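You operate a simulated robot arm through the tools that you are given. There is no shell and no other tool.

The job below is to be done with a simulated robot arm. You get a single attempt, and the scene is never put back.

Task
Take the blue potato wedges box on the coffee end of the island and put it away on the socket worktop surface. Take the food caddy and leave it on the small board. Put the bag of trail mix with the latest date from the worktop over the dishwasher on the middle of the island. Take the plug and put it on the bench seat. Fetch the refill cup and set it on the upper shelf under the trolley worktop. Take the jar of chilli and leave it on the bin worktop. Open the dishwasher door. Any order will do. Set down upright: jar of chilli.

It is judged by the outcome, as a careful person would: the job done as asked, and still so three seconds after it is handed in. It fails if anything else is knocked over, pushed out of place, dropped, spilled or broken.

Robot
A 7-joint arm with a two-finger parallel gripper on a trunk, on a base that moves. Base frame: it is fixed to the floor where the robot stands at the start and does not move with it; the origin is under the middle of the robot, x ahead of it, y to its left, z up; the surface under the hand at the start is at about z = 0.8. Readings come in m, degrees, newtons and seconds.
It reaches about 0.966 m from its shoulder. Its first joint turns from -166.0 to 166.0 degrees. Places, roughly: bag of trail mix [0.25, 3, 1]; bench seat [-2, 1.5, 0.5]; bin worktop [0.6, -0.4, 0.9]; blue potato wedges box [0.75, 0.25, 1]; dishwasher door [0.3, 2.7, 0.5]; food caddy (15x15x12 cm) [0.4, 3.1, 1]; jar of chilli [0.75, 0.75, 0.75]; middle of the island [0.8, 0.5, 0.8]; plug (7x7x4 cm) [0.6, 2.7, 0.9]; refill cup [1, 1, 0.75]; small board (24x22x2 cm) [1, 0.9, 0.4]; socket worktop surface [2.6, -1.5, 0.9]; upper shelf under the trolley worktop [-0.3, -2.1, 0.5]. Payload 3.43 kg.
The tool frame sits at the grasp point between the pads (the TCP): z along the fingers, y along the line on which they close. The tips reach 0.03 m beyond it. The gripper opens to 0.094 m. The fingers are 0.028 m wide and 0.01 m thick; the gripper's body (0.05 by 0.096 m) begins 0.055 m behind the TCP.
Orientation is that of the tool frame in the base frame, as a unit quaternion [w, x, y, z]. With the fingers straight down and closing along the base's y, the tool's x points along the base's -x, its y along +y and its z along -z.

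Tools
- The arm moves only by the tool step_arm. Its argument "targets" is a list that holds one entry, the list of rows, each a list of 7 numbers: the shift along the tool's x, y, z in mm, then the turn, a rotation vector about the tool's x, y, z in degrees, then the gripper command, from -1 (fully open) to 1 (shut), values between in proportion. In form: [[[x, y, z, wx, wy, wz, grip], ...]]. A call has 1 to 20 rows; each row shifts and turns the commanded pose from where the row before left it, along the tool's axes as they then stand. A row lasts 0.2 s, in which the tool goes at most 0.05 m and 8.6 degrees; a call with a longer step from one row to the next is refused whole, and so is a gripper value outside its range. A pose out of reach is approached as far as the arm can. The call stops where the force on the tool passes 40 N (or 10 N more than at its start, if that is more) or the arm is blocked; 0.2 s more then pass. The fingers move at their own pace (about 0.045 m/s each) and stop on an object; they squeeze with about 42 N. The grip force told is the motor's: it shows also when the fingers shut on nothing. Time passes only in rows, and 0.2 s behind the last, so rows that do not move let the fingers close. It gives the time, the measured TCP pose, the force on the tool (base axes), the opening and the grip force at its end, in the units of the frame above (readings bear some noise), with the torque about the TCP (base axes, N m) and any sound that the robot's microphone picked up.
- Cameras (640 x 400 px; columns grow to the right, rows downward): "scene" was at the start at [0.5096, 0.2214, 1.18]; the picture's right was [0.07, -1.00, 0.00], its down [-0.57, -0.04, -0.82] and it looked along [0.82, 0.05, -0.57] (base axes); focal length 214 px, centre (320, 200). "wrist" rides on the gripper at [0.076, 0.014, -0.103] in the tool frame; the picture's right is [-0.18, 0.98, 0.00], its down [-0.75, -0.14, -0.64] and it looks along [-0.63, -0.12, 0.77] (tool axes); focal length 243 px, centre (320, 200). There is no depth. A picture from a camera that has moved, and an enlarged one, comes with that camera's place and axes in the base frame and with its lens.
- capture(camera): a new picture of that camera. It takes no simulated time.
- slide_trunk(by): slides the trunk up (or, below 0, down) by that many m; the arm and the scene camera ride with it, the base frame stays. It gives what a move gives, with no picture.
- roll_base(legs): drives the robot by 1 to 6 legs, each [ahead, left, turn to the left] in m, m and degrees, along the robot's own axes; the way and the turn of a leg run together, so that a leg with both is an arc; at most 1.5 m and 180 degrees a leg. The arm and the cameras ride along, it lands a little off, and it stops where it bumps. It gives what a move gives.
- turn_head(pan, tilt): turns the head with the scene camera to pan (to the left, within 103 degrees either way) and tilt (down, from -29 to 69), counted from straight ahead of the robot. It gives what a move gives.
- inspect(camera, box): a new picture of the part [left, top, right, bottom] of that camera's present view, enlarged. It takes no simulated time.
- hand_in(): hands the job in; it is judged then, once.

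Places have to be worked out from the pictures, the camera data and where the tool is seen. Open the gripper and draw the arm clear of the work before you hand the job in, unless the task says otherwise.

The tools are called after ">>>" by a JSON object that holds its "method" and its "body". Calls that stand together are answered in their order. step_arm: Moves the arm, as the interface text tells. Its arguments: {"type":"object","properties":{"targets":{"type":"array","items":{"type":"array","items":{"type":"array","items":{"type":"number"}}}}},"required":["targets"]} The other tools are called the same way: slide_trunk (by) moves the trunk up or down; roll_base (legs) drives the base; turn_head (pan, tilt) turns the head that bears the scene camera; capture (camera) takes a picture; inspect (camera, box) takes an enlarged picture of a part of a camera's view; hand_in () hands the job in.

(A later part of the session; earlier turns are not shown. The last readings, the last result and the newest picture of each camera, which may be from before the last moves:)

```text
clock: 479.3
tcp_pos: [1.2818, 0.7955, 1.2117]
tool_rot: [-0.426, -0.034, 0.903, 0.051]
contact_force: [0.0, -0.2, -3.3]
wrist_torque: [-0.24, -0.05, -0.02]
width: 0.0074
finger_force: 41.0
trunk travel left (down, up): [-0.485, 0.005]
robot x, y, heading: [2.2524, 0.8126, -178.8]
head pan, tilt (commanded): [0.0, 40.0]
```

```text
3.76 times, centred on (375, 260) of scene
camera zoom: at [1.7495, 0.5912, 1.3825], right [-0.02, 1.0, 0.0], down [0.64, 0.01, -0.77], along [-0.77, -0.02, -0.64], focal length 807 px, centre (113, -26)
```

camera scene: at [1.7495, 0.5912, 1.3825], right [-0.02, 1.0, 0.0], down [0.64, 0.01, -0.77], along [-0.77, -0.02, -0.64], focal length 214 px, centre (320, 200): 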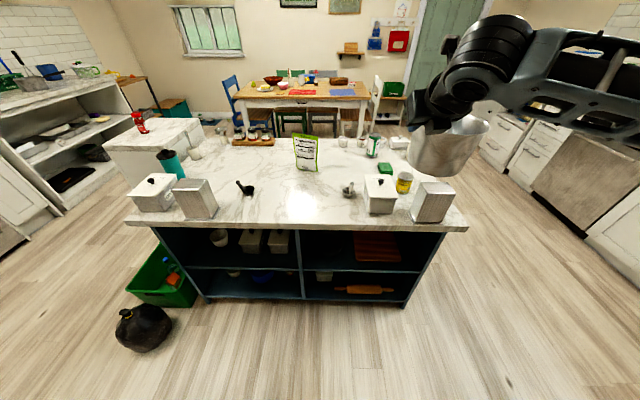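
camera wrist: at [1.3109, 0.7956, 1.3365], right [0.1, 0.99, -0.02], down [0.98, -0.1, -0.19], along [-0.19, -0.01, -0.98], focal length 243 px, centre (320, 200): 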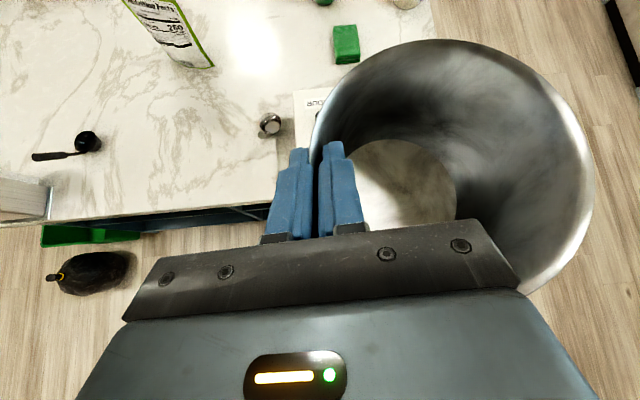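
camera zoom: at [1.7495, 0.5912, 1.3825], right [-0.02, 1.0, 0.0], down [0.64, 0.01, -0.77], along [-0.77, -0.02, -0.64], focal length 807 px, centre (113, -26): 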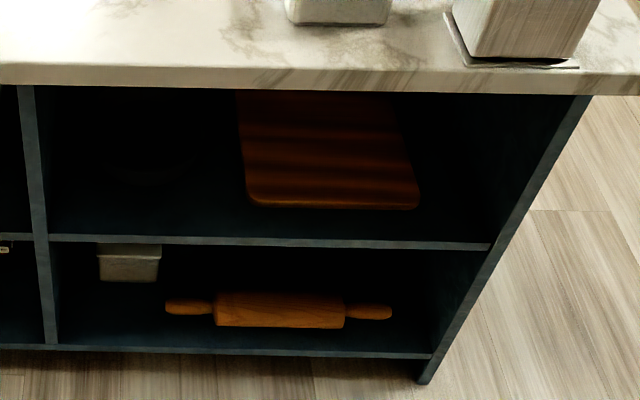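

The shelf top is at z≈0.43, the board's near edge at x≈1.10–1.12 and its span y≈0.76–0.99; headroom ends at z≈0.75. To pass the wrist under the slab, I'll tip the hand 12° flatter (the empty caddy tilts slightly), then flatten it on the board. First I back up a bit and lower the trunk.

>>> {"method": "step_arm", "body": {"targets": [[[0, 0, 0, 0, 6, 0, 1], [0, 0, 0, 0, 6, 0, 1], [0, 0, 0, 0, 0, 0, 1]]]}}

>>> {"method": "roll_base", "body": {"legs": [[-0.06, 0, -1.0]]}}

>>> {"method": "slide_trunk", "body": {"by": -0.4}}

>>> {"method": "turn_head", "body": {"pan": -10, "tilt": 25}}

>>> {"method": "capture", "body": {"camera": "scene"}}

>>> {"method": "capture", "body": {"camera": "wrist"}}

```text
clock: 480.1
tcp_pos: [1.2802, 0.7945, 1.2117]
tool_rot: [-0.518, -0.039, 0.853, 0.046]
contact_force: [-0.6, 0.8, -4.0]
wrist_torque: [-0.22, -0.11, 0.01]
width: 0.0072
finger_force: 41.5
trunk travel left (down, up): [-0.485, 0.005]
robot x, y, heading: [2.2524, 0.8161, -178.8]
head pan, tilt (commanded): [0.0, 40.0]
```

```text
clock: 481.1
tcp_pos: [1.3395, 0.8134, 1.2119]
tool_rot: [-0.517, -0.032, 0.854, 0.05]
contact_force: [-0.4, 0.9, -3.3]
wrist_torque: [-0.22, -0.07, 0.02]
width: 0.0072
finger_force: 41.1
trunk travel left (down, up): [-0.485, 0.005]
robot x, y, heading: [2.3101, 0.8164, -179.8]
head pan, tilt (commanded): [0.0, 40.0]
```

```text
clock: 484.9
tcp_pos: [1.3395, 0.8133, 0.8127]
tool_rot: [-0.517, -0.033, 0.854, 0.049]
contact_force: [-0.8, 1.4, -3.1]
wrist_torque: [-0.26, -0.09, 0.0]
width: 0.0072
finger_force: 40.9
trunk travel left (down, up): [-0.085, 0.405]
robot x, y, heading: [2.3085, 0.8181, -179.7]
head pan, tilt (commanded): [0.0, 40.0]
```

```text
clock: 485.7
tcp_pos: [1.3392, 0.8128, 0.8103]
tool_rot: [-0.517, -0.032, 0.854, 0.05]
contact_force: [-0.2, 0.2, -3.3]
wrist_torque: [-0.23, -0.07, 0.0]
width: 0.0072
finger_force: 41.2
trunk travel left (down, up): [-0.085, 0.405]
robot x, y, heading: [2.3069, 0.8176, -179.7]
head pan, tilt (commanded): [-10.0, 25.0]
```

```text
taken
camera scene: at [1.7991, 0.6167, 1.0058], right [0.17, 0.99, 0.0], down [0.42, -0.07, -0.91], along [-0.89, 0.15, -0.42], focal length 214 px, centre (320, 200)
```

scene: 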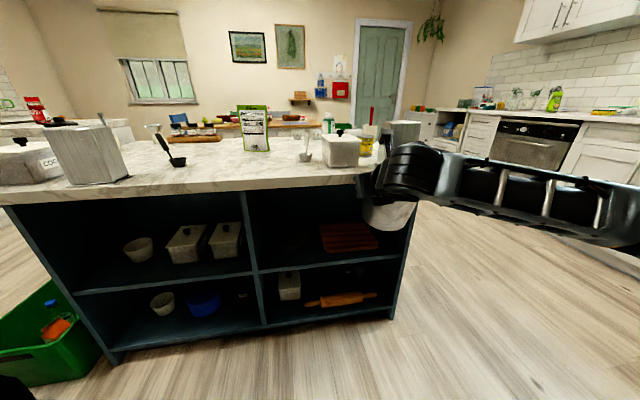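

```text
taken
camera wrist: at [1.395, 0.8138, 0.9272], right [0.08, 1.0, -0.04], down [0.92, -0.09, -0.38], along [-0.39, -0.01, -0.92], focal length 243 px, centre (320, 200)
```

wrist: 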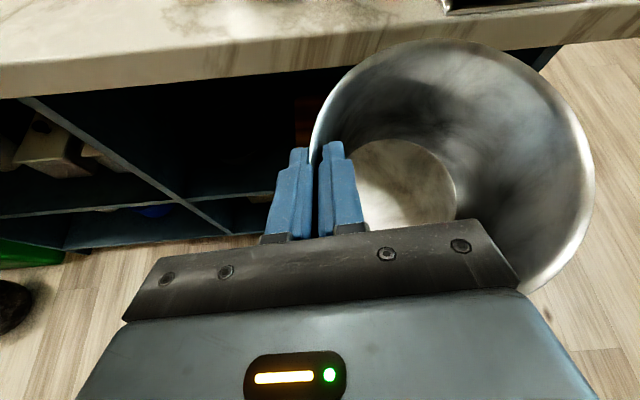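

The caddy clears the slab edge. I lower the trunk the rest and the hand to the height of the bay opening.

>>> {"method": "slide_trunk", "body": {"by": -0.08}}

>>> {"method": "step_arm", "body": {"targets": [[[-30.8, -4.1, 16.1, 0, 0, 0, 1], [-30.8, -4.1, 16.1, 0, 0, 0, 1], [-30.8, -4.1, 16.1, 0, 0, 0, 1], [-30.8, -4.1, 16.1, 0, 0, 0, 1], [0, 0, 0, 0, 0, 0, 1]]]}}

>>> {"method": "capture", "body": {"camera": "scene"}}

>>> {"method": "capture", "body": {"camera": "wrist"}}

```text
clock: 486.8
tcp_pos: [1.3398, 0.8111, 0.7312]
tool_rot: [-0.517, -0.033, 0.854, 0.05]
contact_force: [0.9, 0.1, -2.8]
wrist_torque: [-0.22, -0.12, 0.03]
width: 0.007
finger_force: 41.1
trunk travel left (down, up): [-0.005, 0.485]
robot x, y, heading: [2.3088, 0.8197, -179.9]
head pan, tilt (commanded): [-10.0, 25.0]
```

```text
clock: 488.0
tcp_pos: [1.3385, 0.8131, 0.5921]
tool_rot: [-0.517, -0.032, 0.854, 0.05]
contact_force: [0.4, -0.7, -3.8]
wrist_torque: [-0.26, -0.09, 0.0]
width: 0.0072
finger_force: 40.9
trunk travel left (down, up): [-0.005, 0.485]
robot x, y, heading: [2.3116, 0.816, -179.9]
head pan, tilt (commanded): [-10.0, 25.0]
```

```text
taken
camera scene: at [1.7991, 0.6168, 0.9258], right [0.17, 0.99, 0.0], down [0.42, -0.07, -0.91], along [-0.89, 0.15, -0.42], focal length 214 px, centre (320, 200)
```

scene: 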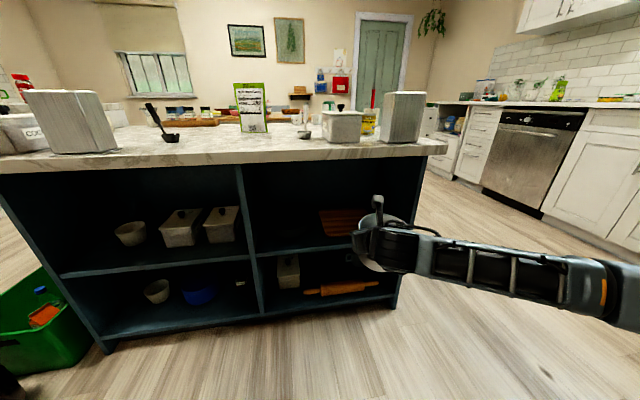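

```text
taken
camera wrist: at [1.3941, 0.8142, 0.7078], right [0.08, 1.0, -0.04], down [0.92, -0.09, -0.38], along [-0.39, -0.01, -0.92], focal length 243 px, centre (320, 200)
```

wrist: 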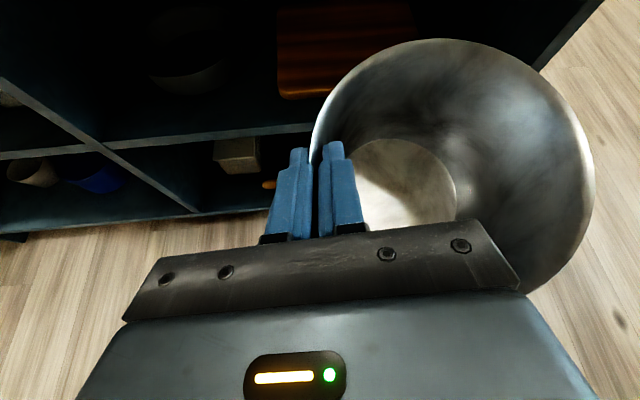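

The hand is level with the bay. I zoom to check the board and the caddy's bottom height.

>>> {"method": "inspect", "body": {"camera": "scene", "box": [240, 150, 440, 280]}}

```text
3.08 times, centred on (340, 215) of scene
camera zoom: at [1.7991, 0.6168, 0.9258], right [0.17, 0.99, 0.0], down [0.42, -0.07, -0.91], along [-0.89, 0.15, -0.42], focal length 660 px, centre (258, 154)
```

zoom: 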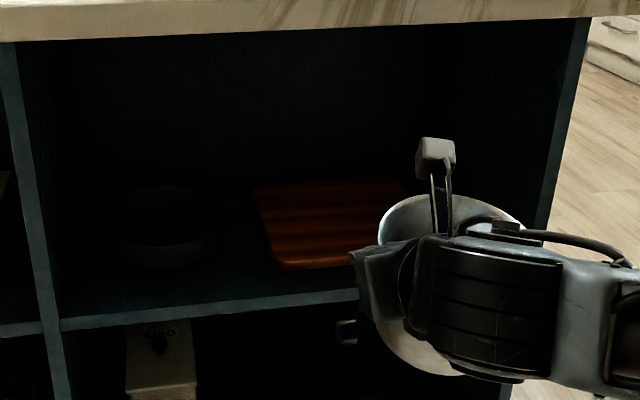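

Board: x≈0.90–1.11, y≈0.76–0.99, top z≈0.445; a dark bowl sits left at y≲0.70. The hand has ~2.5 cm of headroom, so I roll the base forward 0.2 m and check.

>>> {"method": "roll_base", "body": {"legs": [[0.18, 0, 0]]}}

>>> {"method": "capture", "body": {"camera": "wrist"}}

>>> {"method": "capture", "body": {"camera": "scene"}}

```text
clock: 489.5
tcp_pos: [1.1563, 0.8163, 0.5916]
tool_rot: [-0.517, -0.031, 0.854, 0.051]
contact_force: [-0.1, -1.0, -2.8]
wrist_torque: [-0.23, -0.11, -0.01]
width: 0.0071
finger_force: 41.4
trunk travel left (down, up): [-0.005, 0.485]
robot x, y, heading: [2.132, 0.8156, -179.9]
head pan, tilt (commanded): [-10.0, 25.0]
```

```text
taken
camera wrist: at [1.2125, 0.817, 0.7082], right [0.09, 1.0, -0.04], down [0.92, -0.1, -0.38], along [-0.39, -0.01, -0.92], focal length 243 px, centre (320, 200)
```

wrist: 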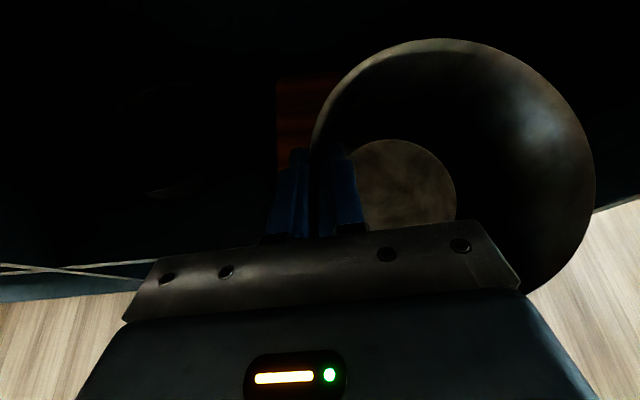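

```text
taken
camera scene: at [1.6169, 0.6183, 0.9258], right [0.17, 0.98, 0.0], down [0.42, -0.07, -0.91], along [-0.89, 0.16, -0.42], focal length 214 px, centre (320, 200)
```

scene: 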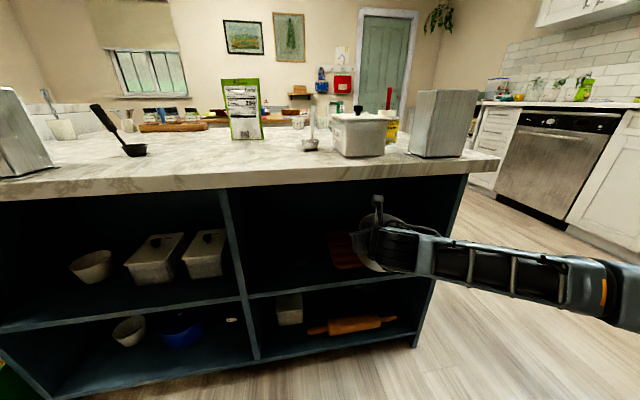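

Clearances look fine (camera stalk below the slab). I go forward another 0.1 m.

>>> {"method": "roll_base", "body": {"legs": [[0.1, 0, 0]]}}

>>> {"method": "capture", "body": {"camera": "scene"}}

>>> {"method": "inspect", "body": {"camera": "scene", "box": [280, 150, 480, 290]}}

```text
clock: 490.7
tcp_pos: [1.0544, 0.815, 0.5925]
tool_rot: [-0.517, -0.031, 0.854, 0.05]
contact_force: [0.1, -1.1, -3.7]
wrist_torque: [-0.21, -0.08, -0.02]
width: 0.0071
finger_force: 41.7
trunk travel left (down, up): [-0.005, 0.485]
robot x, y, heading: [2.0287, 0.8137, -180.0]
head pan, tilt (commanded): [-10.0, 25.0]
```

```text
taken
camera scene: at [1.5146, 0.6178, 0.9258], right [0.17, 0.98, 0.0], down [0.42, -0.07, -0.91], along [-0.89, 0.16, -0.42], focal length 214 px, centre (320, 200)
```

scene: 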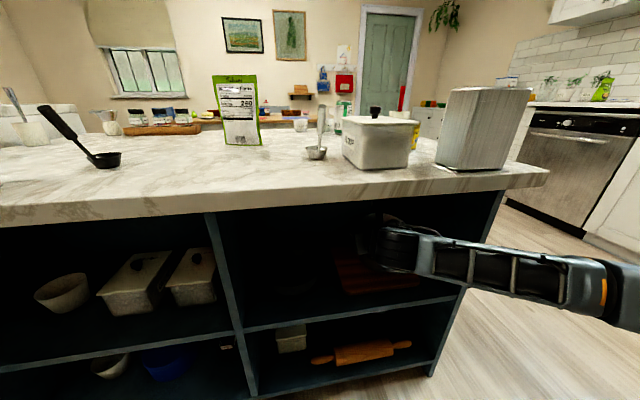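

```text
2.86 times, centred on (380, 220) of scene
camera zoom: at [1.5146, 0.6178, 0.9258], right [0.17, 0.98, 0.0], down [0.42, -0.07, -0.91], along [-0.89, 0.16, -0.42], focal length 613 px, centre (149, 143)
```

zoom: 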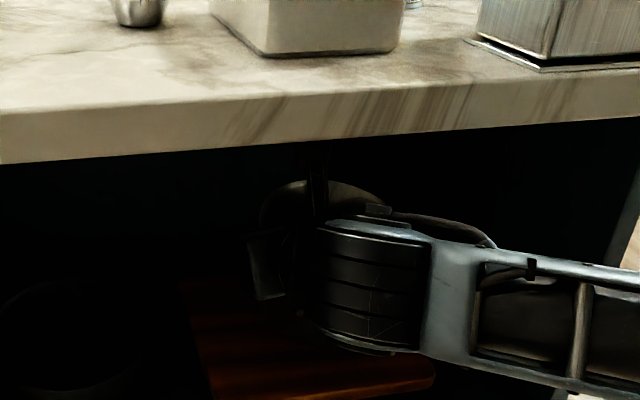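

The caddy is over the board. I lower 20 mm, then creep to contact.

>>> {"method": "step_arm", "body": {"targets": [[[-8.8, -1.2, 4.6, 0, 0, 0, 1], [-8.8, -1.2, 4.6, 0, 0, 0, 1], [0, 0, 0, 0, 0, 0, 1]]]}}

>>> {"method": "step_arm", "body": {"targets": [[[-2.6, -0.36, 1.4, 0, 0, 0, 1], [-2.6, -0.36, 1.4, 0, 0, 0, 1], [-2.6, -0.36, 1.4, 0, 0, 0, 1], [0, 0, 0, 0, 0, 0, 1]]]}}

```text
clock: 491.5
tcp_pos: [1.0545, 0.8159, 0.5724]
tool_rot: [-0.517, -0.031, 0.854, 0.051]
contact_force: [-1.1, 0.4, -2.8]
wrist_torque: [-0.27, -0.11, 0.0]
width: 0.0069
finger_force: 40.9
trunk travel left (down, up): [-0.005, 0.485]
robot x, y, heading: [2.0268, 0.8145, -179.9]
head pan, tilt (commanded): [-10.0, 25.0]
```

```text
clock: 492.5
tcp_pos: [1.0544, 0.8155, 0.5619]
tool_rot: [-0.517, -0.031, 0.854, 0.051]
contact_force: [0.2, 0.3, -3.5]
wrist_torque: [-0.25, -0.07, 0.0]
width: 0.0072
finger_force: 40.9
trunk travel left (down, up): [-0.005, 0.485]
robot x, y, heading: [2.0313, 0.8169, -180.0]
head pan, tilt (commanded): [-10.0, 25.0]
```

>>> {"method": "step_arm", "body": {"targets": [[[-2.6, -0.36, 1.4, 0, 0, 0, 1], [-2.6, -0.36, 1.4, 0, 0, 0, 1], [-2.6, -0.36, 1.4, 0, 0, 0, 1], [0, 0, 0, 0, 0, 0, 1]]]}}

>>> {"method": "inspect", "body": {"camera": "scene", "box": [280, 150, 480, 290]}}

```text
clock: 493.5
tcp_pos: [1.0539, 0.8151, 0.5539]
tool_rot: [-0.516, -0.032, 0.854, 0.051]
contact_force: [-0.6, -1.3, -0.6]
wrist_torque: [-0.14, -0.12, -0.01]
width: 0.007
finger_force: 41.4
trunk travel left (down, up): [-0.005, 0.485]
robot x, y, heading: [2.0289, 0.8176, -180.0]
head pan, tilt (commanded): [-10.0, 25.0]
```

```text
2.86 times, centred on (380, 220) of scene
camera zoom: at [1.5147, 0.6178, 0.9259], right [0.17, 0.98, 0.0], down [0.42, -0.07, -0.91], along [-0.89, 0.16, -0.42], focal length 613 px, centre (149, 143)
```

zoom: 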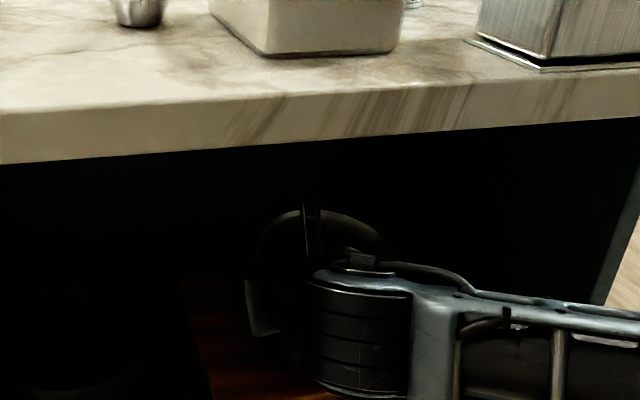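

First contact of the caddy's near edge with the board at TCP z≈0.554 (board top ≈0.44). I now tilt the hand back 12° while following the edge, so the caddy sits flat.

>>> {"method": "step_arm", "body": {"targets": [[[0.5, -0.3, 8.4, 0, -4, 0, 1], [0.5, -0.3, 8.4, 0, -4, 0, 1], [0.5, -0.3, 8, 0, -4, 0, 1], [0, 0, 0, 0, 0, 0, 1]]]}}

>>> {"method": "capture", "body": {"camera": "wrist"}}

>>> {"method": "inspect", "body": {"camera": "scene", "box": [280, 150, 480, 290]}}

```text
clock: 494.5
tcp_pos: [1.0315, 0.8151, 0.5449]
tool_rot: [-0.426, -0.025, 0.903, 0.054]
contact_force: [-6.8, -2.3, 16.4]
wrist_torque: [0.0, 0.14, 0.08]
width: 0.0071
finger_force: 41.2
trunk travel left (down, up): [-0.005, 0.485]
robot x, y, heading: [2.0292, 0.8154, -180.0]
head pan, tilt (commanded): [-10.0, 25.0]
```

```text
taken
camera wrist: at [1.0623, 0.8152, 0.6704], right [0.12, 0.99, -0.02], down [0.97, -0.12, -0.19], along [-0.19, 0.0, -0.98], focal length 243 px, centre (320, 200)
```

wrist: 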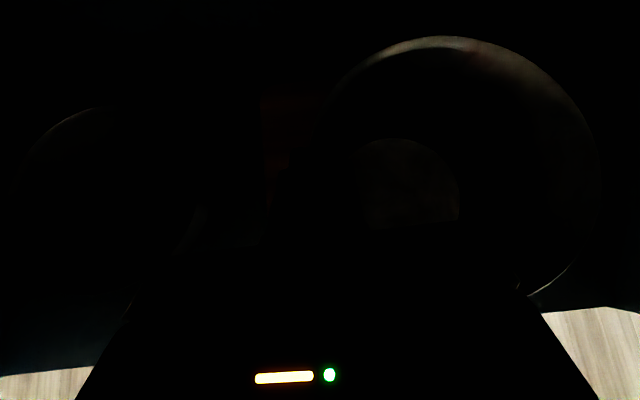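

```text
2.86 times, centred on (380, 220) of scene
camera zoom: at [1.5149, 0.6178, 0.9263], right [0.17, 0.98, 0.0], down [0.42, -0.07, -0.91], along [-0.89, 0.16, -0.42], focal length 613 px, centre (149, 143)
```

zoom: 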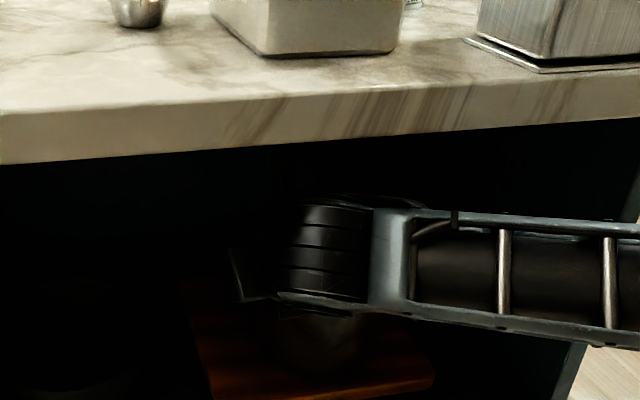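

The caddy sits flat on the board (16 N reaction). I open the fingers gently.

>>> {"method": "step_arm", "body": {"targets": [[[0, 0, 0, 0, 0, 0, 0.7], [0, 0, 0, 0, 0, 0, 0.4], [0, 0, 0, 0, 0, 0, 0.1], [0, 0, 0, 0, 0, 0, 0.1], [0, 0, 0, 0, 0, 0, 0.1]]]}}

>>> {"method": "step_arm", "body": {"targets": [[[0, 0, -12, 0, 0, 0, 0.1], [0, 0, -13, 0, 0, 0, 0.1], [0, 0, -8, 0, 4, 0, 0.1], [0, 0, -8, 0, 4, 0, 0.1], [0, 0, -8, 0, 4, 0, 0.1], [0, 0, -20, 0, 0, 0, 0.1], [0, 0, -20, 0, 0, 0, 0.1], [0, 0, 0, 0, 0, 0, 0.1]]]}}

>>> {"method": "inspect", "body": {"camera": "scene", "box": [280, 150, 480, 290]}}

```text
clock: 495.7
tcp_pos: [1.0321, 0.816, 0.543]
tool_rot: [-0.425, -0.027, 0.903, 0.052]
contact_force: [-0.2, -0.6, -0.3]
wrist_torque: [0.01, -0.01, 0.0]
width: 0.0423
finger_force: 0.0
trunk travel left (down, up): [-0.005, 0.485]
robot x, y, heading: [2.0273, 0.8166, -180.2]
head pan, tilt (commanded): [-10.0, 25.0]
```

```text
clock: 497.5
tcp_pos: [1.1067, 0.8105, 0.5904]
tool_rot: [-0.517, -0.03, 0.854, 0.052]
contact_force: [0.4, 0.3, 0.4]
wrist_torque: [0.03, 0.01, 0.0]
width: 0.0423
finger_force: 0.0
trunk travel left (down, up): [-0.005, 0.485]
robot x, y, heading: [2.0265, 0.8143, -179.9]
head pan, tilt (commanded): [-10.0, 25.0]
```

```text
2.86 times, centred on (380, 220) of scene
camera zoom: at [1.5147, 0.6178, 0.9259], right [0.17, 0.98, 0.0], down [0.42, -0.07, -0.91], along [-0.89, 0.16, -0.42], focal length 613 px, centre (149, 143)
```

zoom: 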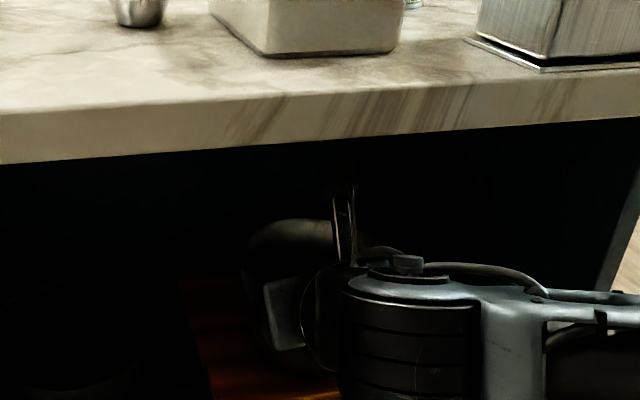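

Free of the caddy with no contact. I roll straight back out and check the caddy on the board.

>>> {"method": "roll_base", "body": {"legs": [[-0.3, 0, 0]]}}

>>> {"method": "capture", "body": {"camera": "scene"}}

>>> {"method": "inspect", "body": {"camera": "scene", "box": [250, 150, 450, 290]}}

>>> {"method": "capture", "body": {"camera": "wrist"}}

```text
clock: 499.6
tcp_pos: [1.4093, 0.8126, 0.5901]
tool_rot: [-0.517, -0.03, 0.854, 0.051]
contact_force: [0.3, -0.2, 0.1]
wrist_torque: [-0.05, -0.02, -0.03]
width: 0.0425
finger_force: 0.0
trunk travel left (down, up): [-0.005, 0.485]
robot x, y, heading: [2.3325, 0.8175, 180.0]
head pan, tilt (commanded): [-10.0, 25.0]
```

```text
taken
camera scene: at [1.8175, 0.6188, 0.9259], right [0.17, 0.98, 0.0], down [0.42, -0.07, -0.91], along [-0.89, 0.16, -0.42], focal length 214 px, centre (320, 200)
```

scene: 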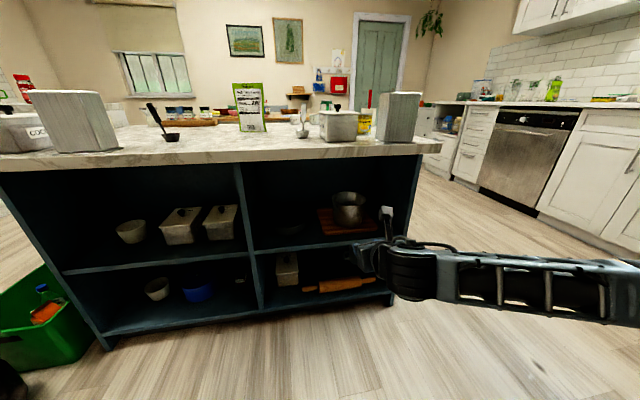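

```text
2.86 times, centred on (350, 220) of scene
camera zoom: at [1.8175, 0.6188, 0.9259], right [0.17, 0.98, 0.0], down [0.42, -0.07, -0.91], along [-0.89, 0.16, -0.42], focal length 613 px, centre (234, 143)
```

zoom: 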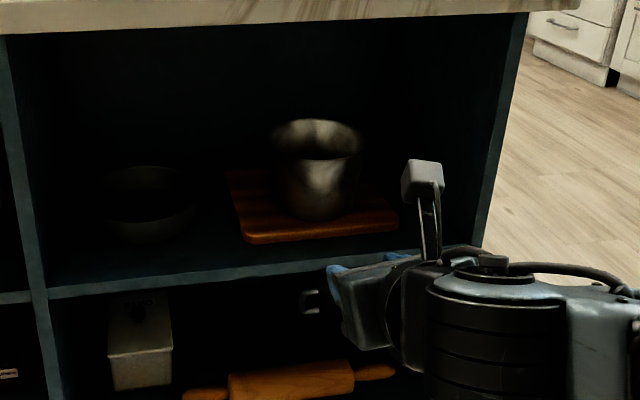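

```text
taken
camera wrist: at [1.4654, 0.8133, 0.7063], right [0.09, 1.0, -0.04], down [0.92, -0.1, -0.38], along [-0.39, -0.01, -0.92], focal length 243 px, centre (320, 200)
```

wrist: 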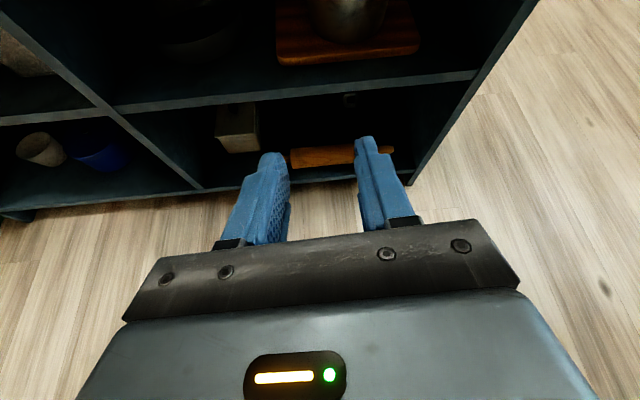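

The caddy stands upright on the board. The last job is the dishwasher door. I raise the arm and trunk, then drive back round to the dishwasher.

>>> {"method": "slide_trunk", "body": {"by": 0.4}}

>>> {"method": "step_arm", "body": {"targets": [[[39.6, 5.3, -20.7, 0, 0, 0, -1], [39.6, 5.3, -20.7, 0, 0, 0, -1], [39.6, 5.3, -20.7, 0, 0, 0, -1], [39.6, 5.3, -20.7, 0, 0, 0, -1], [39.6, 5.3, -20.7, 0, 0, 0, -1], [0, 0, 0, 4.7, 0, 5.2, -1], [0, 0, 0, 0, 0, 0, -1]]]}}

>>> {"method": "roll_base", "body": {"legs": [[0.55, 0, 0], [0, -1.0, 0], [1.4, 0, 0], [0.85, 0, 0]]}}

```text
clock: 503.4
tcp_pos: [1.409, 0.8124, 0.9904]
tool_rot: [-0.517, -0.03, 0.854, 0.052]
contact_force: [0.2, -0.5, 0.4]
wrist_torque: [-0.01, 0.03, -0.01]
width: 0.0421
finger_force: 0.0
trunk travel left (down, up): [-0.405, 0.085]
robot x, y, heading: [2.3285, 0.8176, 179.7]
head pan, tilt (commanded): [-10.0, 25.0]
```

```text
clock: 505.0
tcp_pos: [1.41, 0.812, 1.2153]
tool_rot: [-0.517, -0.013, 0.856, -0.007]
contact_force: [0.3, 0.3, -1.5]
wrist_torque: [-0.01, 0.01, 0.05]
width: 0.0943
finger_force: 0.0
trunk travel left (down, up): [-0.405, 0.085]
robot x, y, heading: [2.3309, 0.8136, 179.9]
head pan, tilt (commanded): [-10.0, 25.0]
```

```text
clock: 523.5
tcp_pos: [-1.3748, 1.727, 1.2148]
tool_rot: [-0.517, -0.026, 0.855, -0.015]
contact_force: [0.5, -0.5, -0.3]
wrist_torque: [-0.02, 0.01, -0.03]
width: 0.0942
finger_force: 0.1
trunk travel left (down, up): [-0.405, 0.085]
robot x, y, heading: [-0.4525, 1.7566, -178.4]
head pan, tilt (commanded): [-10.0, 25.0]
```

I turn left to heading 0 (over the low table side), then look at the dishwasher.

>>> {"method": "roll_base", "body": {"legs": [[0, 0, 89], [0, 0, 89.4]]}}

>>> {"method": "turn_head", "body": {"pan": 40, "tilt": 35}}

>>> {"method": "capture", "body": {"camera": "scene"}}

>>> {"method": "inspect", "body": {"camera": "scene", "box": [240, 120, 480, 300]}}

```text
clock: 531.5
tcp_pos: [0.4642, 1.7994, 1.2145]
tool_rot: [-0.016, 0.856, 0.027, 0.517]
contact_force: [0.6, 0.7, 0.4]
wrist_torque: [0.01, 0.02, 0.01]
width: 0.094
finger_force: 0.1
trunk travel left (down, up): [-0.405, 0.085]
robot x, y, heading: [-0.4536, 1.7617, 2.1]
head pan, tilt (commanded): [-10.0, 25.0]
```

```text
clock: 532.7
tcp_pos: [0.4636, 1.8004, 1.2151]
tool_rot: [-0.017, 0.855, 0.029, 0.517]
contact_force: [0.5, 0.3, -0.9]
wrist_torque: [0.0, 0.03, -0.03]
width: 0.0939
finger_force: 0.1
trunk travel left (down, up): [-0.405, 0.085]
robot x, y, heading: [-0.4569, 1.7622, 2.3]
head pan, tilt (commanded): [40.0, 35.0]
```

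```text
taken
camera scene: at [0.0241, 2.0503, 1.3101], right [0.67, -0.74, 0.0], down [-0.43, -0.38, -0.82], along [0.61, 0.55, -0.57], focal length 214 px, centre (320, 200)
```

scene: 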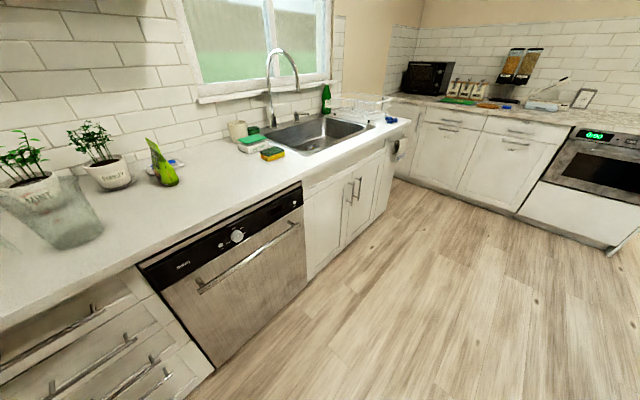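

```text
2.22 times, centred on (360, 210) of scene
camera zoom: at [0.0241, 2.0503, 1.3101], right [0.67, -0.74, 0.0], down [-0.43, -0.38, -0.82], along [0.61, 0.55, -0.57], focal length 477 px, centre (231, 178)
```

zoom: 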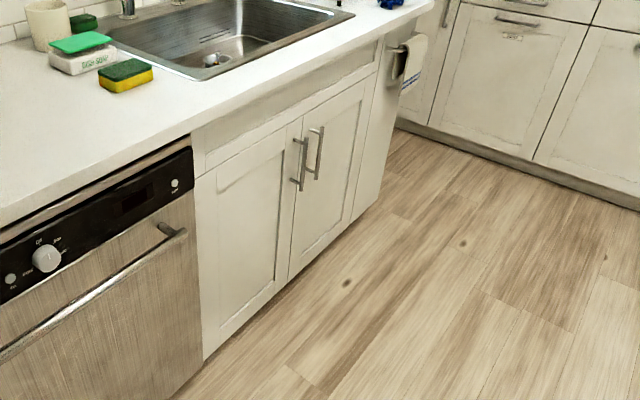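

The dishwasher spans x≈−0.03…0.56, handle bar at z≈0.70 from x≈0.06 to 0.49, door bottom z≈0.12. I zoom on the handle to see its stand-off.

>>> {"method": "inspect", "body": {"camera": "scene", "box": [130, 180, 320, 310]}}

>>> {"method": "inspect", "body": {"camera": "scene", "box": [180, 260, 240, 310]}}

```text
3.08 times, centred on (225, 245) of scene
camera zoom: at [0.0241, 2.0503, 1.3101], right [0.67, -0.74, 0.0], down [-0.43, -0.38, -0.82], along [0.61, 0.55, -0.57], focal length 660 px, centre (612, 62)
```

zoom: 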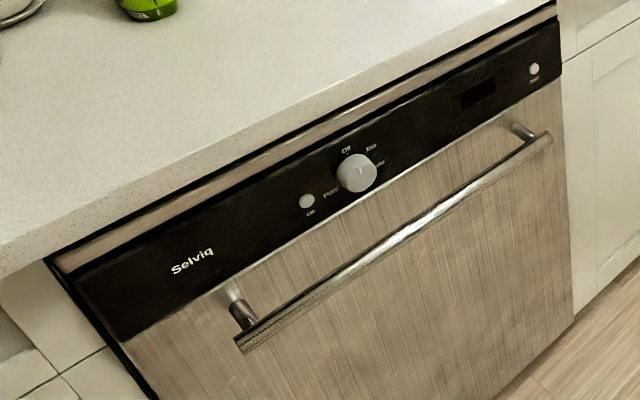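

```text
8.00 times, centred on (210, 285) of scene
camera zoom: at [0.0241, 2.0503, 1.3101], right [0.67, -0.74, 0.0], down [-0.43, -0.38, -0.82], along [0.61, 0.55, -0.57], focal length 1716 px, centre (1200, -480)
```

zoom: 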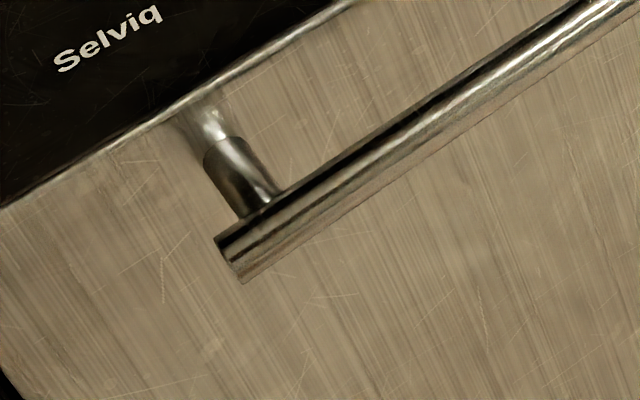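

The bar stands ~5.4 cm off the door, enough for a finger behind it. I'll stand at about (0.10, 1.45) facing the dishwasher and pull the bar along its arc with the arm. First I move there with the hand high.

>>> {"method": "slide_trunk", "body": {"by": 0.08}}

>>> {"method": "roll_base", "body": {"legs": [[0.55, 0, -2.3], [0, 0, 90], [-0.3, 0, 0]]}}

>>> {"method": "turn_head", "body": {"pan": -10, "tilt": 35}}

>>> {"method": "capture", "body": {"camera": "scene"}}

```text
clock: 533.9
tcp_pos: [0.4633, 1.8009, 1.2949]
tool_rot: [-0.016, 0.855, 0.028, 0.517]
contact_force: [-0.1, 0.6, 1.0]
wrist_torque: [0.02, 0.01, -0.01]
width: 0.0939
finger_force: 0.1
trunk travel left (down, up): [-0.485, 0.005]
robot x, y, heading: [-0.4561, 1.7603, 1.7]
head pan, tilt (commanded): [40.0, 35.0]
```

```text
clock: 542.5
tcp_pos: [0.0957, 2.3892, 1.2949]
tool_rot: [-0.369, 0.599, 0.611, 0.363]
contact_force: [0.6, -0.1, 0.0]
wrist_torque: [0.03, 0.03, 0.06]
width: 0.094
finger_force: 0.0
trunk travel left (down, up): [-0.485, 0.005]
robot x, y, heading: [0.0925, 1.471, 89.4]
head pan, tilt (commanded): [40.0, 35.0]
```

```text
clock: 543.7
tcp_pos: [0.0976, 2.3884, 1.2946]
tool_rot: [-0.369, 0.599, 0.611, 0.362]
contact_force: [-0.2, 0.5, 0.1]
wrist_torque: [0.0, 0.02, 0.03]
width: 0.094
finger_force: 0.0
trunk travel left (down, up): [-0.485, 0.005]
robot x, y, heading: [0.0936, 1.4696, 89.7]
head pan, tilt (commanded): [-10.0, 35.0]
```

```text
taken
camera scene: at [-0.102, 1.9799, 1.3901], right [0.98, -0.18, 0.0], down [-0.11, -0.56, -0.82], along [0.15, 0.81, -0.57], focal length 214 px, centre (320, 200)
```

scene: 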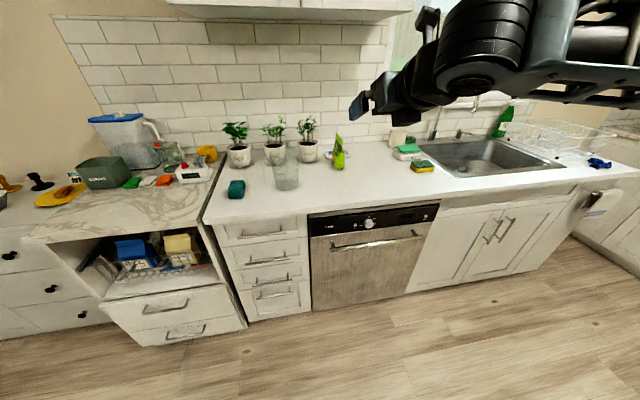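

I re-orient the hand: back to vertical, yaw +90° so it closes in the vertical plane, then pitch forward 45° toward the door.

>>> {"method": "step_arm", "body": {"targets": [[[0, 0, 0, 0, -7.8, 0, -1], [0, 0, 0, 0, -7.8, 0, -1], [0, 0, 0, 0, -7.8, 0, -1], [0, 0, 0, 0, -7.8, 0, -1], [0, 0, 0, 0, -7.8, 0, -1], [0, 0, 0, 0, -7.8, 0, -1], [0, 0, 0, 0, -7.8, 0, -1], [0, 0, 0, 0, -7.7, 0, -1], [0, 0, 0, 0, 0, 0, -1]]]}}

>>> {"method": "step_arm", "body": {"targets": [[[0, 0, 0, 0, 0, 8.2, -1], [0, 0, 0, 0, 0, 8.2, -1], [0, 0, 0, 0, 0, 8.2, -1], [0, 0, 0, 0, 0, 8.2, -1], [0, 0, 0, 0, 0, 8.2, -1], [0, 0, 0, 0, 0, 8.2, -1], [0, 0, 0, 0, 0, 8.2, -1], [0, 0, 0, 0, 0, 8.2, -1], [0, 0, 0, 0, 0, 8.2, -1], [0, 0, 0, 0, 0, 8.2, -1], [0, 0, 0, 0, 0, 8, -1], [0, 0, 0, 0, 0, 0, -1]]]}}

>>> {"method": "step_arm", "body": {"targets": [[[0, 0, 0, 7.5, 0, 0, -1], [0, 0, 0, 7.5, 0, 0, -1], [0, 0, 0, 7.5, 0, 0, -1], [0, 0, 0, 7.5, 0, 0, -1], [0, 0, 0, 7.5, 0, 0, -1], [0, 0, 0, 7.5, 0, 0, -1], [0, 0, 0, 0, 0, 0, -1]]]}}

>>> {"method": "capture", "body": {"camera": "wrist"}}

```text
clock: 545.7
tcp_pos: [0.0972, 2.3894, 1.2935]
tool_rot: [0.0, 0.7, 0.714, 0.0]
contact_force: [0.1, -0.1, 0.3]
wrist_torque: [0.05, 0.0, 0.01]
width: 0.0939
finger_force: 0.1
trunk travel left (down, up): [-0.485, 0.005]
robot x, y, heading: [0.0936, 1.4679, 89.4]
head pan, tilt (commanded): [-10.0, 35.0]
```

```text
clock: 548.3
tcp_pos: [0.0968, 2.388, 1.2946]
tool_rot: [0.0, 1.0, 0.008, 0.0]
contact_force: [-0.4, 0.4, -0.6]
wrist_torque: [0.01, -0.03, -0.02]
width: 0.0939
finger_force: 0.1
trunk travel left (down, up): [-0.485, 0.005]
robot x, y, heading: [0.0935, 1.4674, 89.2]
head pan, tilt (commanded): [-10.0, 35.0]
```

```text
clock: 549.9
tcp_pos: [0.096, 2.3887, 1.2947]
tool_rot: [-0.384, 0.923, 0.009, -0.004]
contact_force: [0.0, -0.2, 0.2]
wrist_torque: [0.03, 0.0, -0.01]
width: 0.0943
finger_force: 0.0
trunk travel left (down, up): [-0.485, 0.005]
robot x, y, heading: [0.0926, 1.4644, 89.4]
head pan, tilt (commanded): [-10.0, 35.0]
```

```text
taken
camera wrist: at [0.1739, 2.3077, 1.3573], right [-0.17, -0.7, -0.7], down [-0.75, -0.37, 0.55], along [-0.64, 0.61, -0.46], focal length 243 px, centre (320, 200)
```

wrist: 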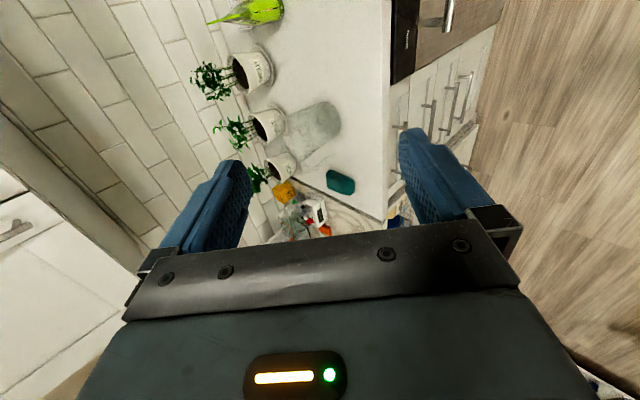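

The hand now points forward-down with fingers closing in the vertical plane. I shift 7.5 cm right and lower the trunk to handle height.

>>> {"method": "roll_base", "body": {"legs": [[0, -0.075, 0.5]]}}

>>> {"method": "slide_trunk", "body": {"by": -0.4}}

>>> {"method": "slide_trunk", "body": {"by": -0.08}}

>>> {"method": "turn_head", "body": {"pan": -30, "tilt": 30}}

>>> {"method": "capture", "body": {"camera": "scene"}}

>>> {"method": "capture", "body": {"camera": "wrist"}}

```text
clock: 550.9
tcp_pos: [0.1622, 2.3873, 1.2955]
tool_rot: [-0.383, 0.924, 0.013, -0.005]
contact_force: [0.3, -0.1, 0.4]
wrist_torque: [0.0, 0.02, -0.01]
width: 0.094
finger_force: 0.1
trunk travel left (down, up): [-0.485, 0.005]
robot x, y, heading: [0.1682, 1.4689, 90.1]
head pan, tilt (commanded): [-10.0, 35.0]
```

```text
clock: 554.8
tcp_pos: [0.1617, 2.3886, 0.8953]
tool_rot: [-0.382, 0.924, 0.013, -0.006]
contact_force: [-0.2, 0.6, -0.5]
wrist_torque: [-0.01, 0.0, 0.03]
width: 0.094
finger_force: 0.0
trunk travel left (down, up): [-0.085, 0.405]
robot x, y, heading: [0.1662, 1.4673, 89.7]
head pan, tilt (commanded): [-10.0, 35.0]
```

```text
clock: 555.9
tcp_pos: [0.1617, 2.3884, 0.8146]
tool_rot: [-0.382, 0.924, 0.012, -0.006]
contact_force: [-0.7, -0.7, -0.9]
wrist_torque: [-0.01, 0.0, 0.03]
width: 0.0942
finger_force: 0.1
trunk travel left (down, up): [-0.005, 0.485]
robot x, y, heading: [0.1661, 1.4677, 90.0]
head pan, tilt (commanded): [-10.0, 35.0]
```

```text
clock: 556.8
tcp_pos: [0.1632, 2.3887, 0.8157]
tool_rot: [-0.383, 0.924, 0.013, -0.006]
contact_force: [0.0, 0.0, -0.5]
wrist_torque: [-0.01, 0.0, -0.02]
width: 0.0938
finger_force: 0.1
trunk travel left (down, up): [-0.005, 0.485]
robot x, y, heading: [0.1657, 1.4708, 89.8]
head pan, tilt (commanded): [-30.0, 30.0]
```

```text
taken
camera scene: at [-0.0019, 1.9693, 0.9179], right [0.87, -0.5, 0.0], down [-0.25, -0.43, -0.87], along [0.43, 0.75, -0.5], focal length 214 px, centre (320, 200)
```

scene: 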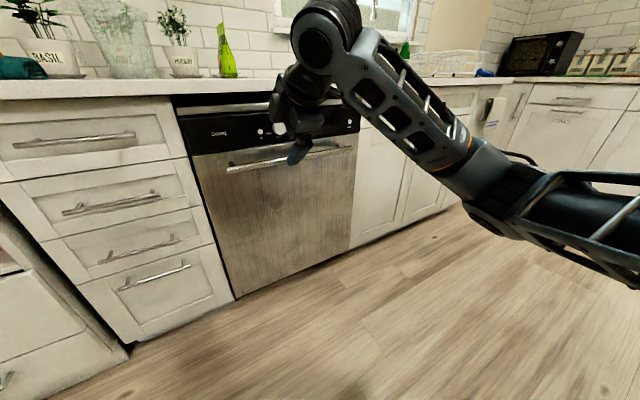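

```text
taken
camera wrist: at [0.2408, 2.3083, 0.8773], right [-0.16, -0.7, -0.69], down [-0.74, -0.38, 0.55], along [-0.65, 0.61, -0.46], focal length 243 px, centre (320, 200)
```

wrist: 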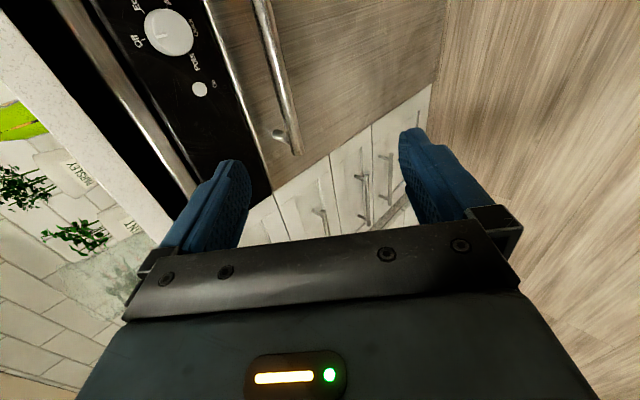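

Bar refined to y≈2.58, z≈0.69. I bring the hand to a stand-off point 12 cm from it along the approach line, with the fingers 4.4 cm open.

>>> {"method": "step_arm", "body": {"targets": [[[0, -15, 35, 0, 0, 0, 0.06], [0, -15, 35, 0, 0, 0, 0.06], [0, -16, 34, 0, 0, 0, 0.06], [0, 0, 0, 0, 0, 0, 0.06], [0, 0, 0, 0, 0, 0, 0.06]]]}}

>>> {"method": "capture", "body": {"camera": "wrist"}}

>>> {"method": "capture", "body": {"camera": "scene"}}

```text
clock: 558.0
tcp_pos: [0.1606, 2.4945, 0.7724]
tool_rot: [-0.383, 0.924, 0.013, -0.004]
contact_force: [0.1, -0.3, 0.6]
wrist_torque: [-0.01, 0.02, 0.02]
width: 0.044
finger_force: 0.1
trunk travel left (down, up): [-0.005, 0.485]
robot x, y, heading: [0.1673, 1.4672, 89.8]
head pan, tilt (commanded): [-30.0, 30.0]
```

```text
taken
camera wrist: at [0.239, 2.4146, 0.8349], right [-0.16, -0.7, -0.69], down [-0.74, -0.38, 0.55], along [-0.65, 0.61, -0.46], focal length 243 px, centre (320, 200)
```

wrist: 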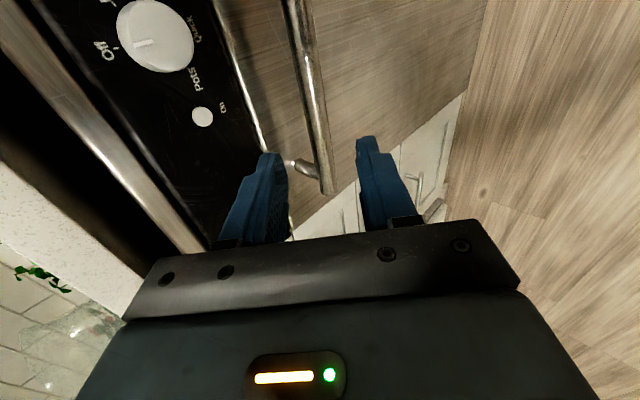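

```text
taken
camera scene: at [-0.0019, 1.9692, 0.9179], right [0.87, -0.5, 0.0], down [-0.25, -0.43, -0.87], along [0.43, 0.75, -0.5], focal length 214 px, centre (320, 200)
```

scene: 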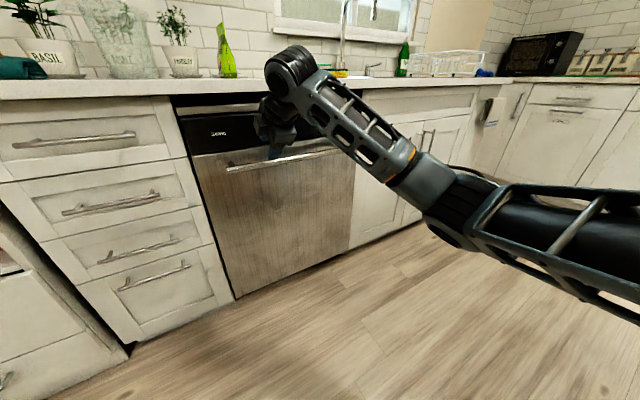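

The bar triangulates to y≈2.588, z≈0.689, nearly centred between the fingers. I advance 120 mm along the approach and close on it.

>>> {"method": "step_arm", "body": {"targets": [[[0, -2.5, 40, 0, 0, 0, 0.06], [0, -2.5, 40, 0, 0, 0, 0.06], [0, -2, 25, 0, 0, 0, 0.06], [0, 0, 15, 0, 0, 0, 0.06], [0, 0, 0, 0, 0, 0, 0.06]]]}}

>>> {"method": "capture", "body": {"camera": "wrist"}}

>>> {"method": "inspect", "body": {"camera": "scene", "box": [190, 60, 370, 200]}}

```text
clock: 559.2
tcp_pos: [0.1568, 2.5836, 0.6928]
tool_rot: [-0.382, 0.924, 0.013, -0.005]
contact_force: [0.4, -0.1, 0.1]
wrist_torque: [0.02, -0.02, 0.0]
width: 0.0443
finger_force: 0.1
trunk travel left (down, up): [-0.005, 0.485]
robot x, y, heading: [0.1666, 1.4685, 89.7]
head pan, tilt (commanded): [-30.0, 30.0]
```

```text
taken
camera wrist: at [0.2351, 2.5038, 0.7547], right [-0.16, -0.7, -0.69], down [-0.74, -0.38, 0.55], along [-0.65, 0.61, -0.46], focal length 243 px, centre (320, 200)
```

wrist: 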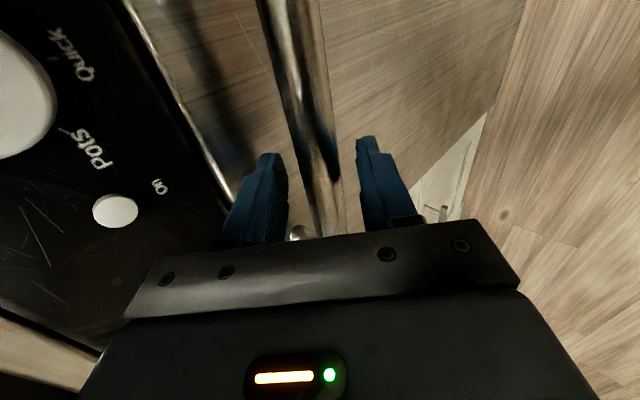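

```text
2.86 times, centred on (280, 130) of scene
camera zoom: at [-0.0019, 1.9693, 0.9179], right [0.87, -0.5, 0.0], down [-0.25, -0.43, -0.87], along [0.43, 0.75, -0.5], focal length 613 px, centre (434, 400)
```

zoom: 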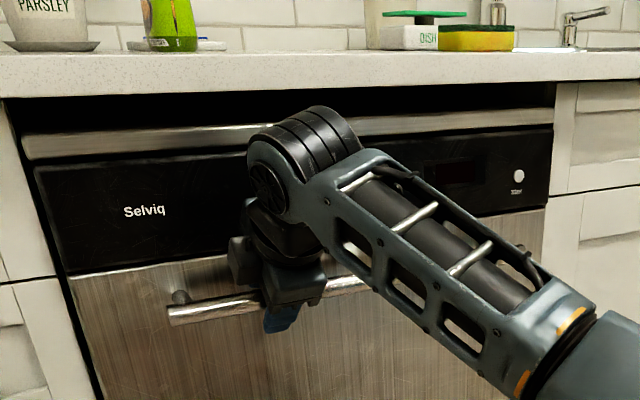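

The bar runs between the fingers. I close on it.

>>> {"method": "step_arm", "body": {"targets": [[[0, 0, 0, 0, 0, 0, 0.4], [0, 0, 0, 0, 0, 0, 0.7], [0, 0, 0, 0, 0, 0, 1], [0, 0, 0, 0, 0, 0, 1], [0, 0, 0, 0, 0, 0, 1]]]}}

>>> {"method": "capture", "body": {"camera": "wrist"}}

```text
clock: 560.4
tcp_pos: [0.1571, 2.583, 0.691]
tool_rot: [-0.381, 0.924, 0.014, -0.005]
contact_force: [0.3, -27.9, -5.7]
wrist_torque: [-0.26, 0.4, -1.37]
width: 0.0223
finger_force: 45.0
trunk travel left (down, up): [-0.005, 0.485]
robot x, y, heading: [0.1634, 1.4691, 90.1]
head pan, tilt (commanded): [-30.0, 30.0]
```

```text
taken
camera wrist: at [0.235, 2.5031, 0.7542], right [-0.17, -0.7, -0.69], down [-0.74, -0.37, 0.55], along [-0.65, 0.61, -0.46], focal length 243 px, centre (320, 200)
```

wrist: 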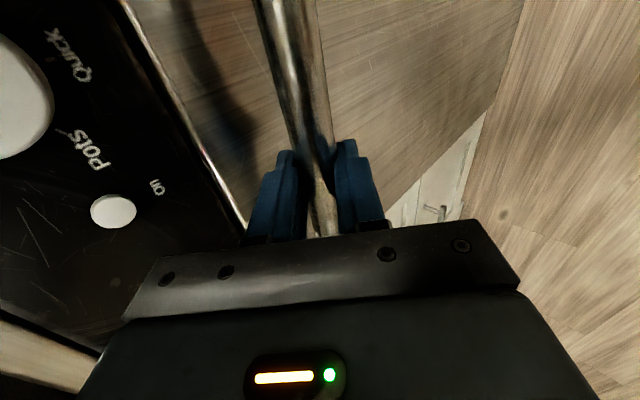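

The bar is gripped. The door hinges at its bottom, so I pull along its arc while turning the hand with it — first a small 4° to see if it yields.

>>> {"method": "step_arm", "body": {"targets": [[[0, 8, -6, 1, 0, 0, 1], [0, 8, -6, 1, 0, 0, 1], [0, 16, -12, 2, 0, 0, 1], [0, 0, 0, 0, 0, 0, 1]]]}}

>>> {"method": "capture", "body": {"camera": "scene"}}

```text
clock: 561.4
tcp_pos: [0.1567, 2.5444, 0.6846]
tool_rot: [-0.413, 0.911, 0.013, -0.006]
contact_force: [-7.8, 8.1, -17.2]
wrist_torque: [0.02, 1.07, -0.7]
width: 0.0218
finger_force: 44.9
trunk travel left (down, up): [-0.005, 0.485]
robot x, y, heading: [0.17, 1.4662, 89.9]
head pan, tilt (commanded): [-30.0, 30.0]
```

```text
taken
camera scene: at [-0.0022, 1.9699, 0.9175], right [0.87, -0.5, 0.0], down [-0.25, -0.43, -0.87], along [0.43, 0.75, -0.5], focal length 214 px, centre (320, 200)
```

scene: 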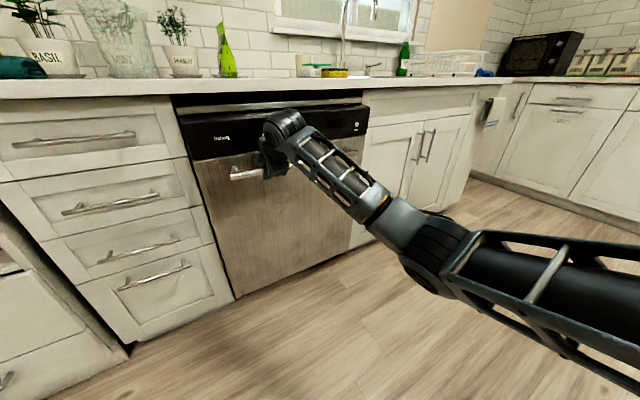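

The door yields; the bar wants to be slightly lower than my path. I continue with a small downward correction.

>>> {"method": "step_arm", "body": {"targets": [[[0, 27, -15, 3, 0, 0, 1], [0, 25, -18, 3, 0, 0, 1], [0, 25, -18, 3, 0, 0, 1], [0, 0, 0, 0, 0, 0, 1]]]}}

>>> {"method": "capture", "body": {"camera": "scene"}}

```text
clock: 562.4
tcp_pos: [0.1567, 2.4559, 0.6595]
tool_rot: [-0.485, 0.874, 0.014, -0.009]
contact_force: [-21.7, -1.5, 0.2]
wrist_torque: [0.19, 1.39, -0.33]
width: 0.0219
finger_force: 44.9
trunk travel left (down, up): [-0.005, 0.485]
robot x, y, heading: [0.1704, 1.4684, 89.7]
head pan, tilt (commanded): [-30.0, 30.0]
```

```text
taken
camera scene: at [-0.0023, 1.9692, 0.9179], right [0.87, -0.5, 0.0], down [-0.25, -0.43, -0.87], along [0.43, 0.75, -0.5], focal length 214 px, centre (320, 200)
```

scene: 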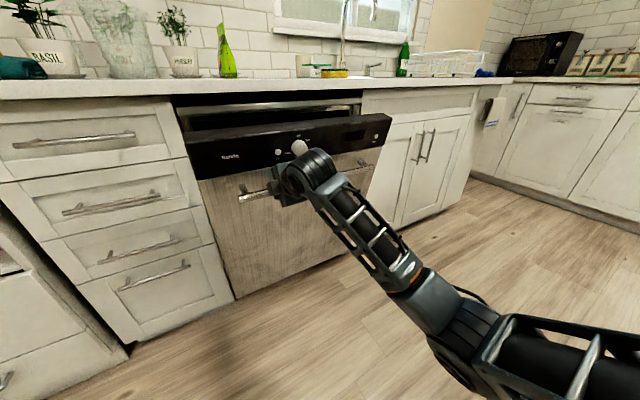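

About 13° open and moving freely. I continue in 3° steps, correcting a small sideways drift.

>>> {"method": "step_arm", "body": {"targets": [[[-2, 25, -18, 3, 0, 0, 1], [-1, 25, -18, 3, 0, 0, 1], [-1, 25, -18, 3, 0, 0, 1], [0, 25, -18, 3, 0, 0, 1], [0, 0, 0, 0, 0, 0, 1]]]}}

>>> {"method": "capture", "body": {"camera": "scene"}}

```text
clock: 563.6
tcp_pos: [0.1578, 2.3449, 0.6041]
tool_rot: [-0.573, 0.819, 0.012, -0.009]
contact_force: [-21.2, -7.7, -4.6]
wrist_torque: [0.01, 1.23, -0.1]
width: 0.0218
finger_force: 44.9
trunk travel left (down, up): [-0.005, 0.485]
robot x, y, heading: [0.1674, 1.4659, 90.1]
head pan, tilt (commanded): [-30.0, 30.0]
```

```text
taken
camera scene: at [-0.0022, 1.9691, 0.9178], right [0.87, -0.5, 0.0], down [-0.25, -0.43, -0.87], along [0.43, 0.75, -0.5], focal length 214 px, centre (320, 200)
```

scene: 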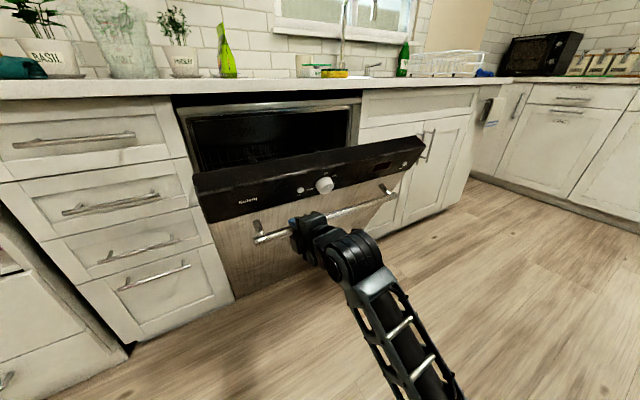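

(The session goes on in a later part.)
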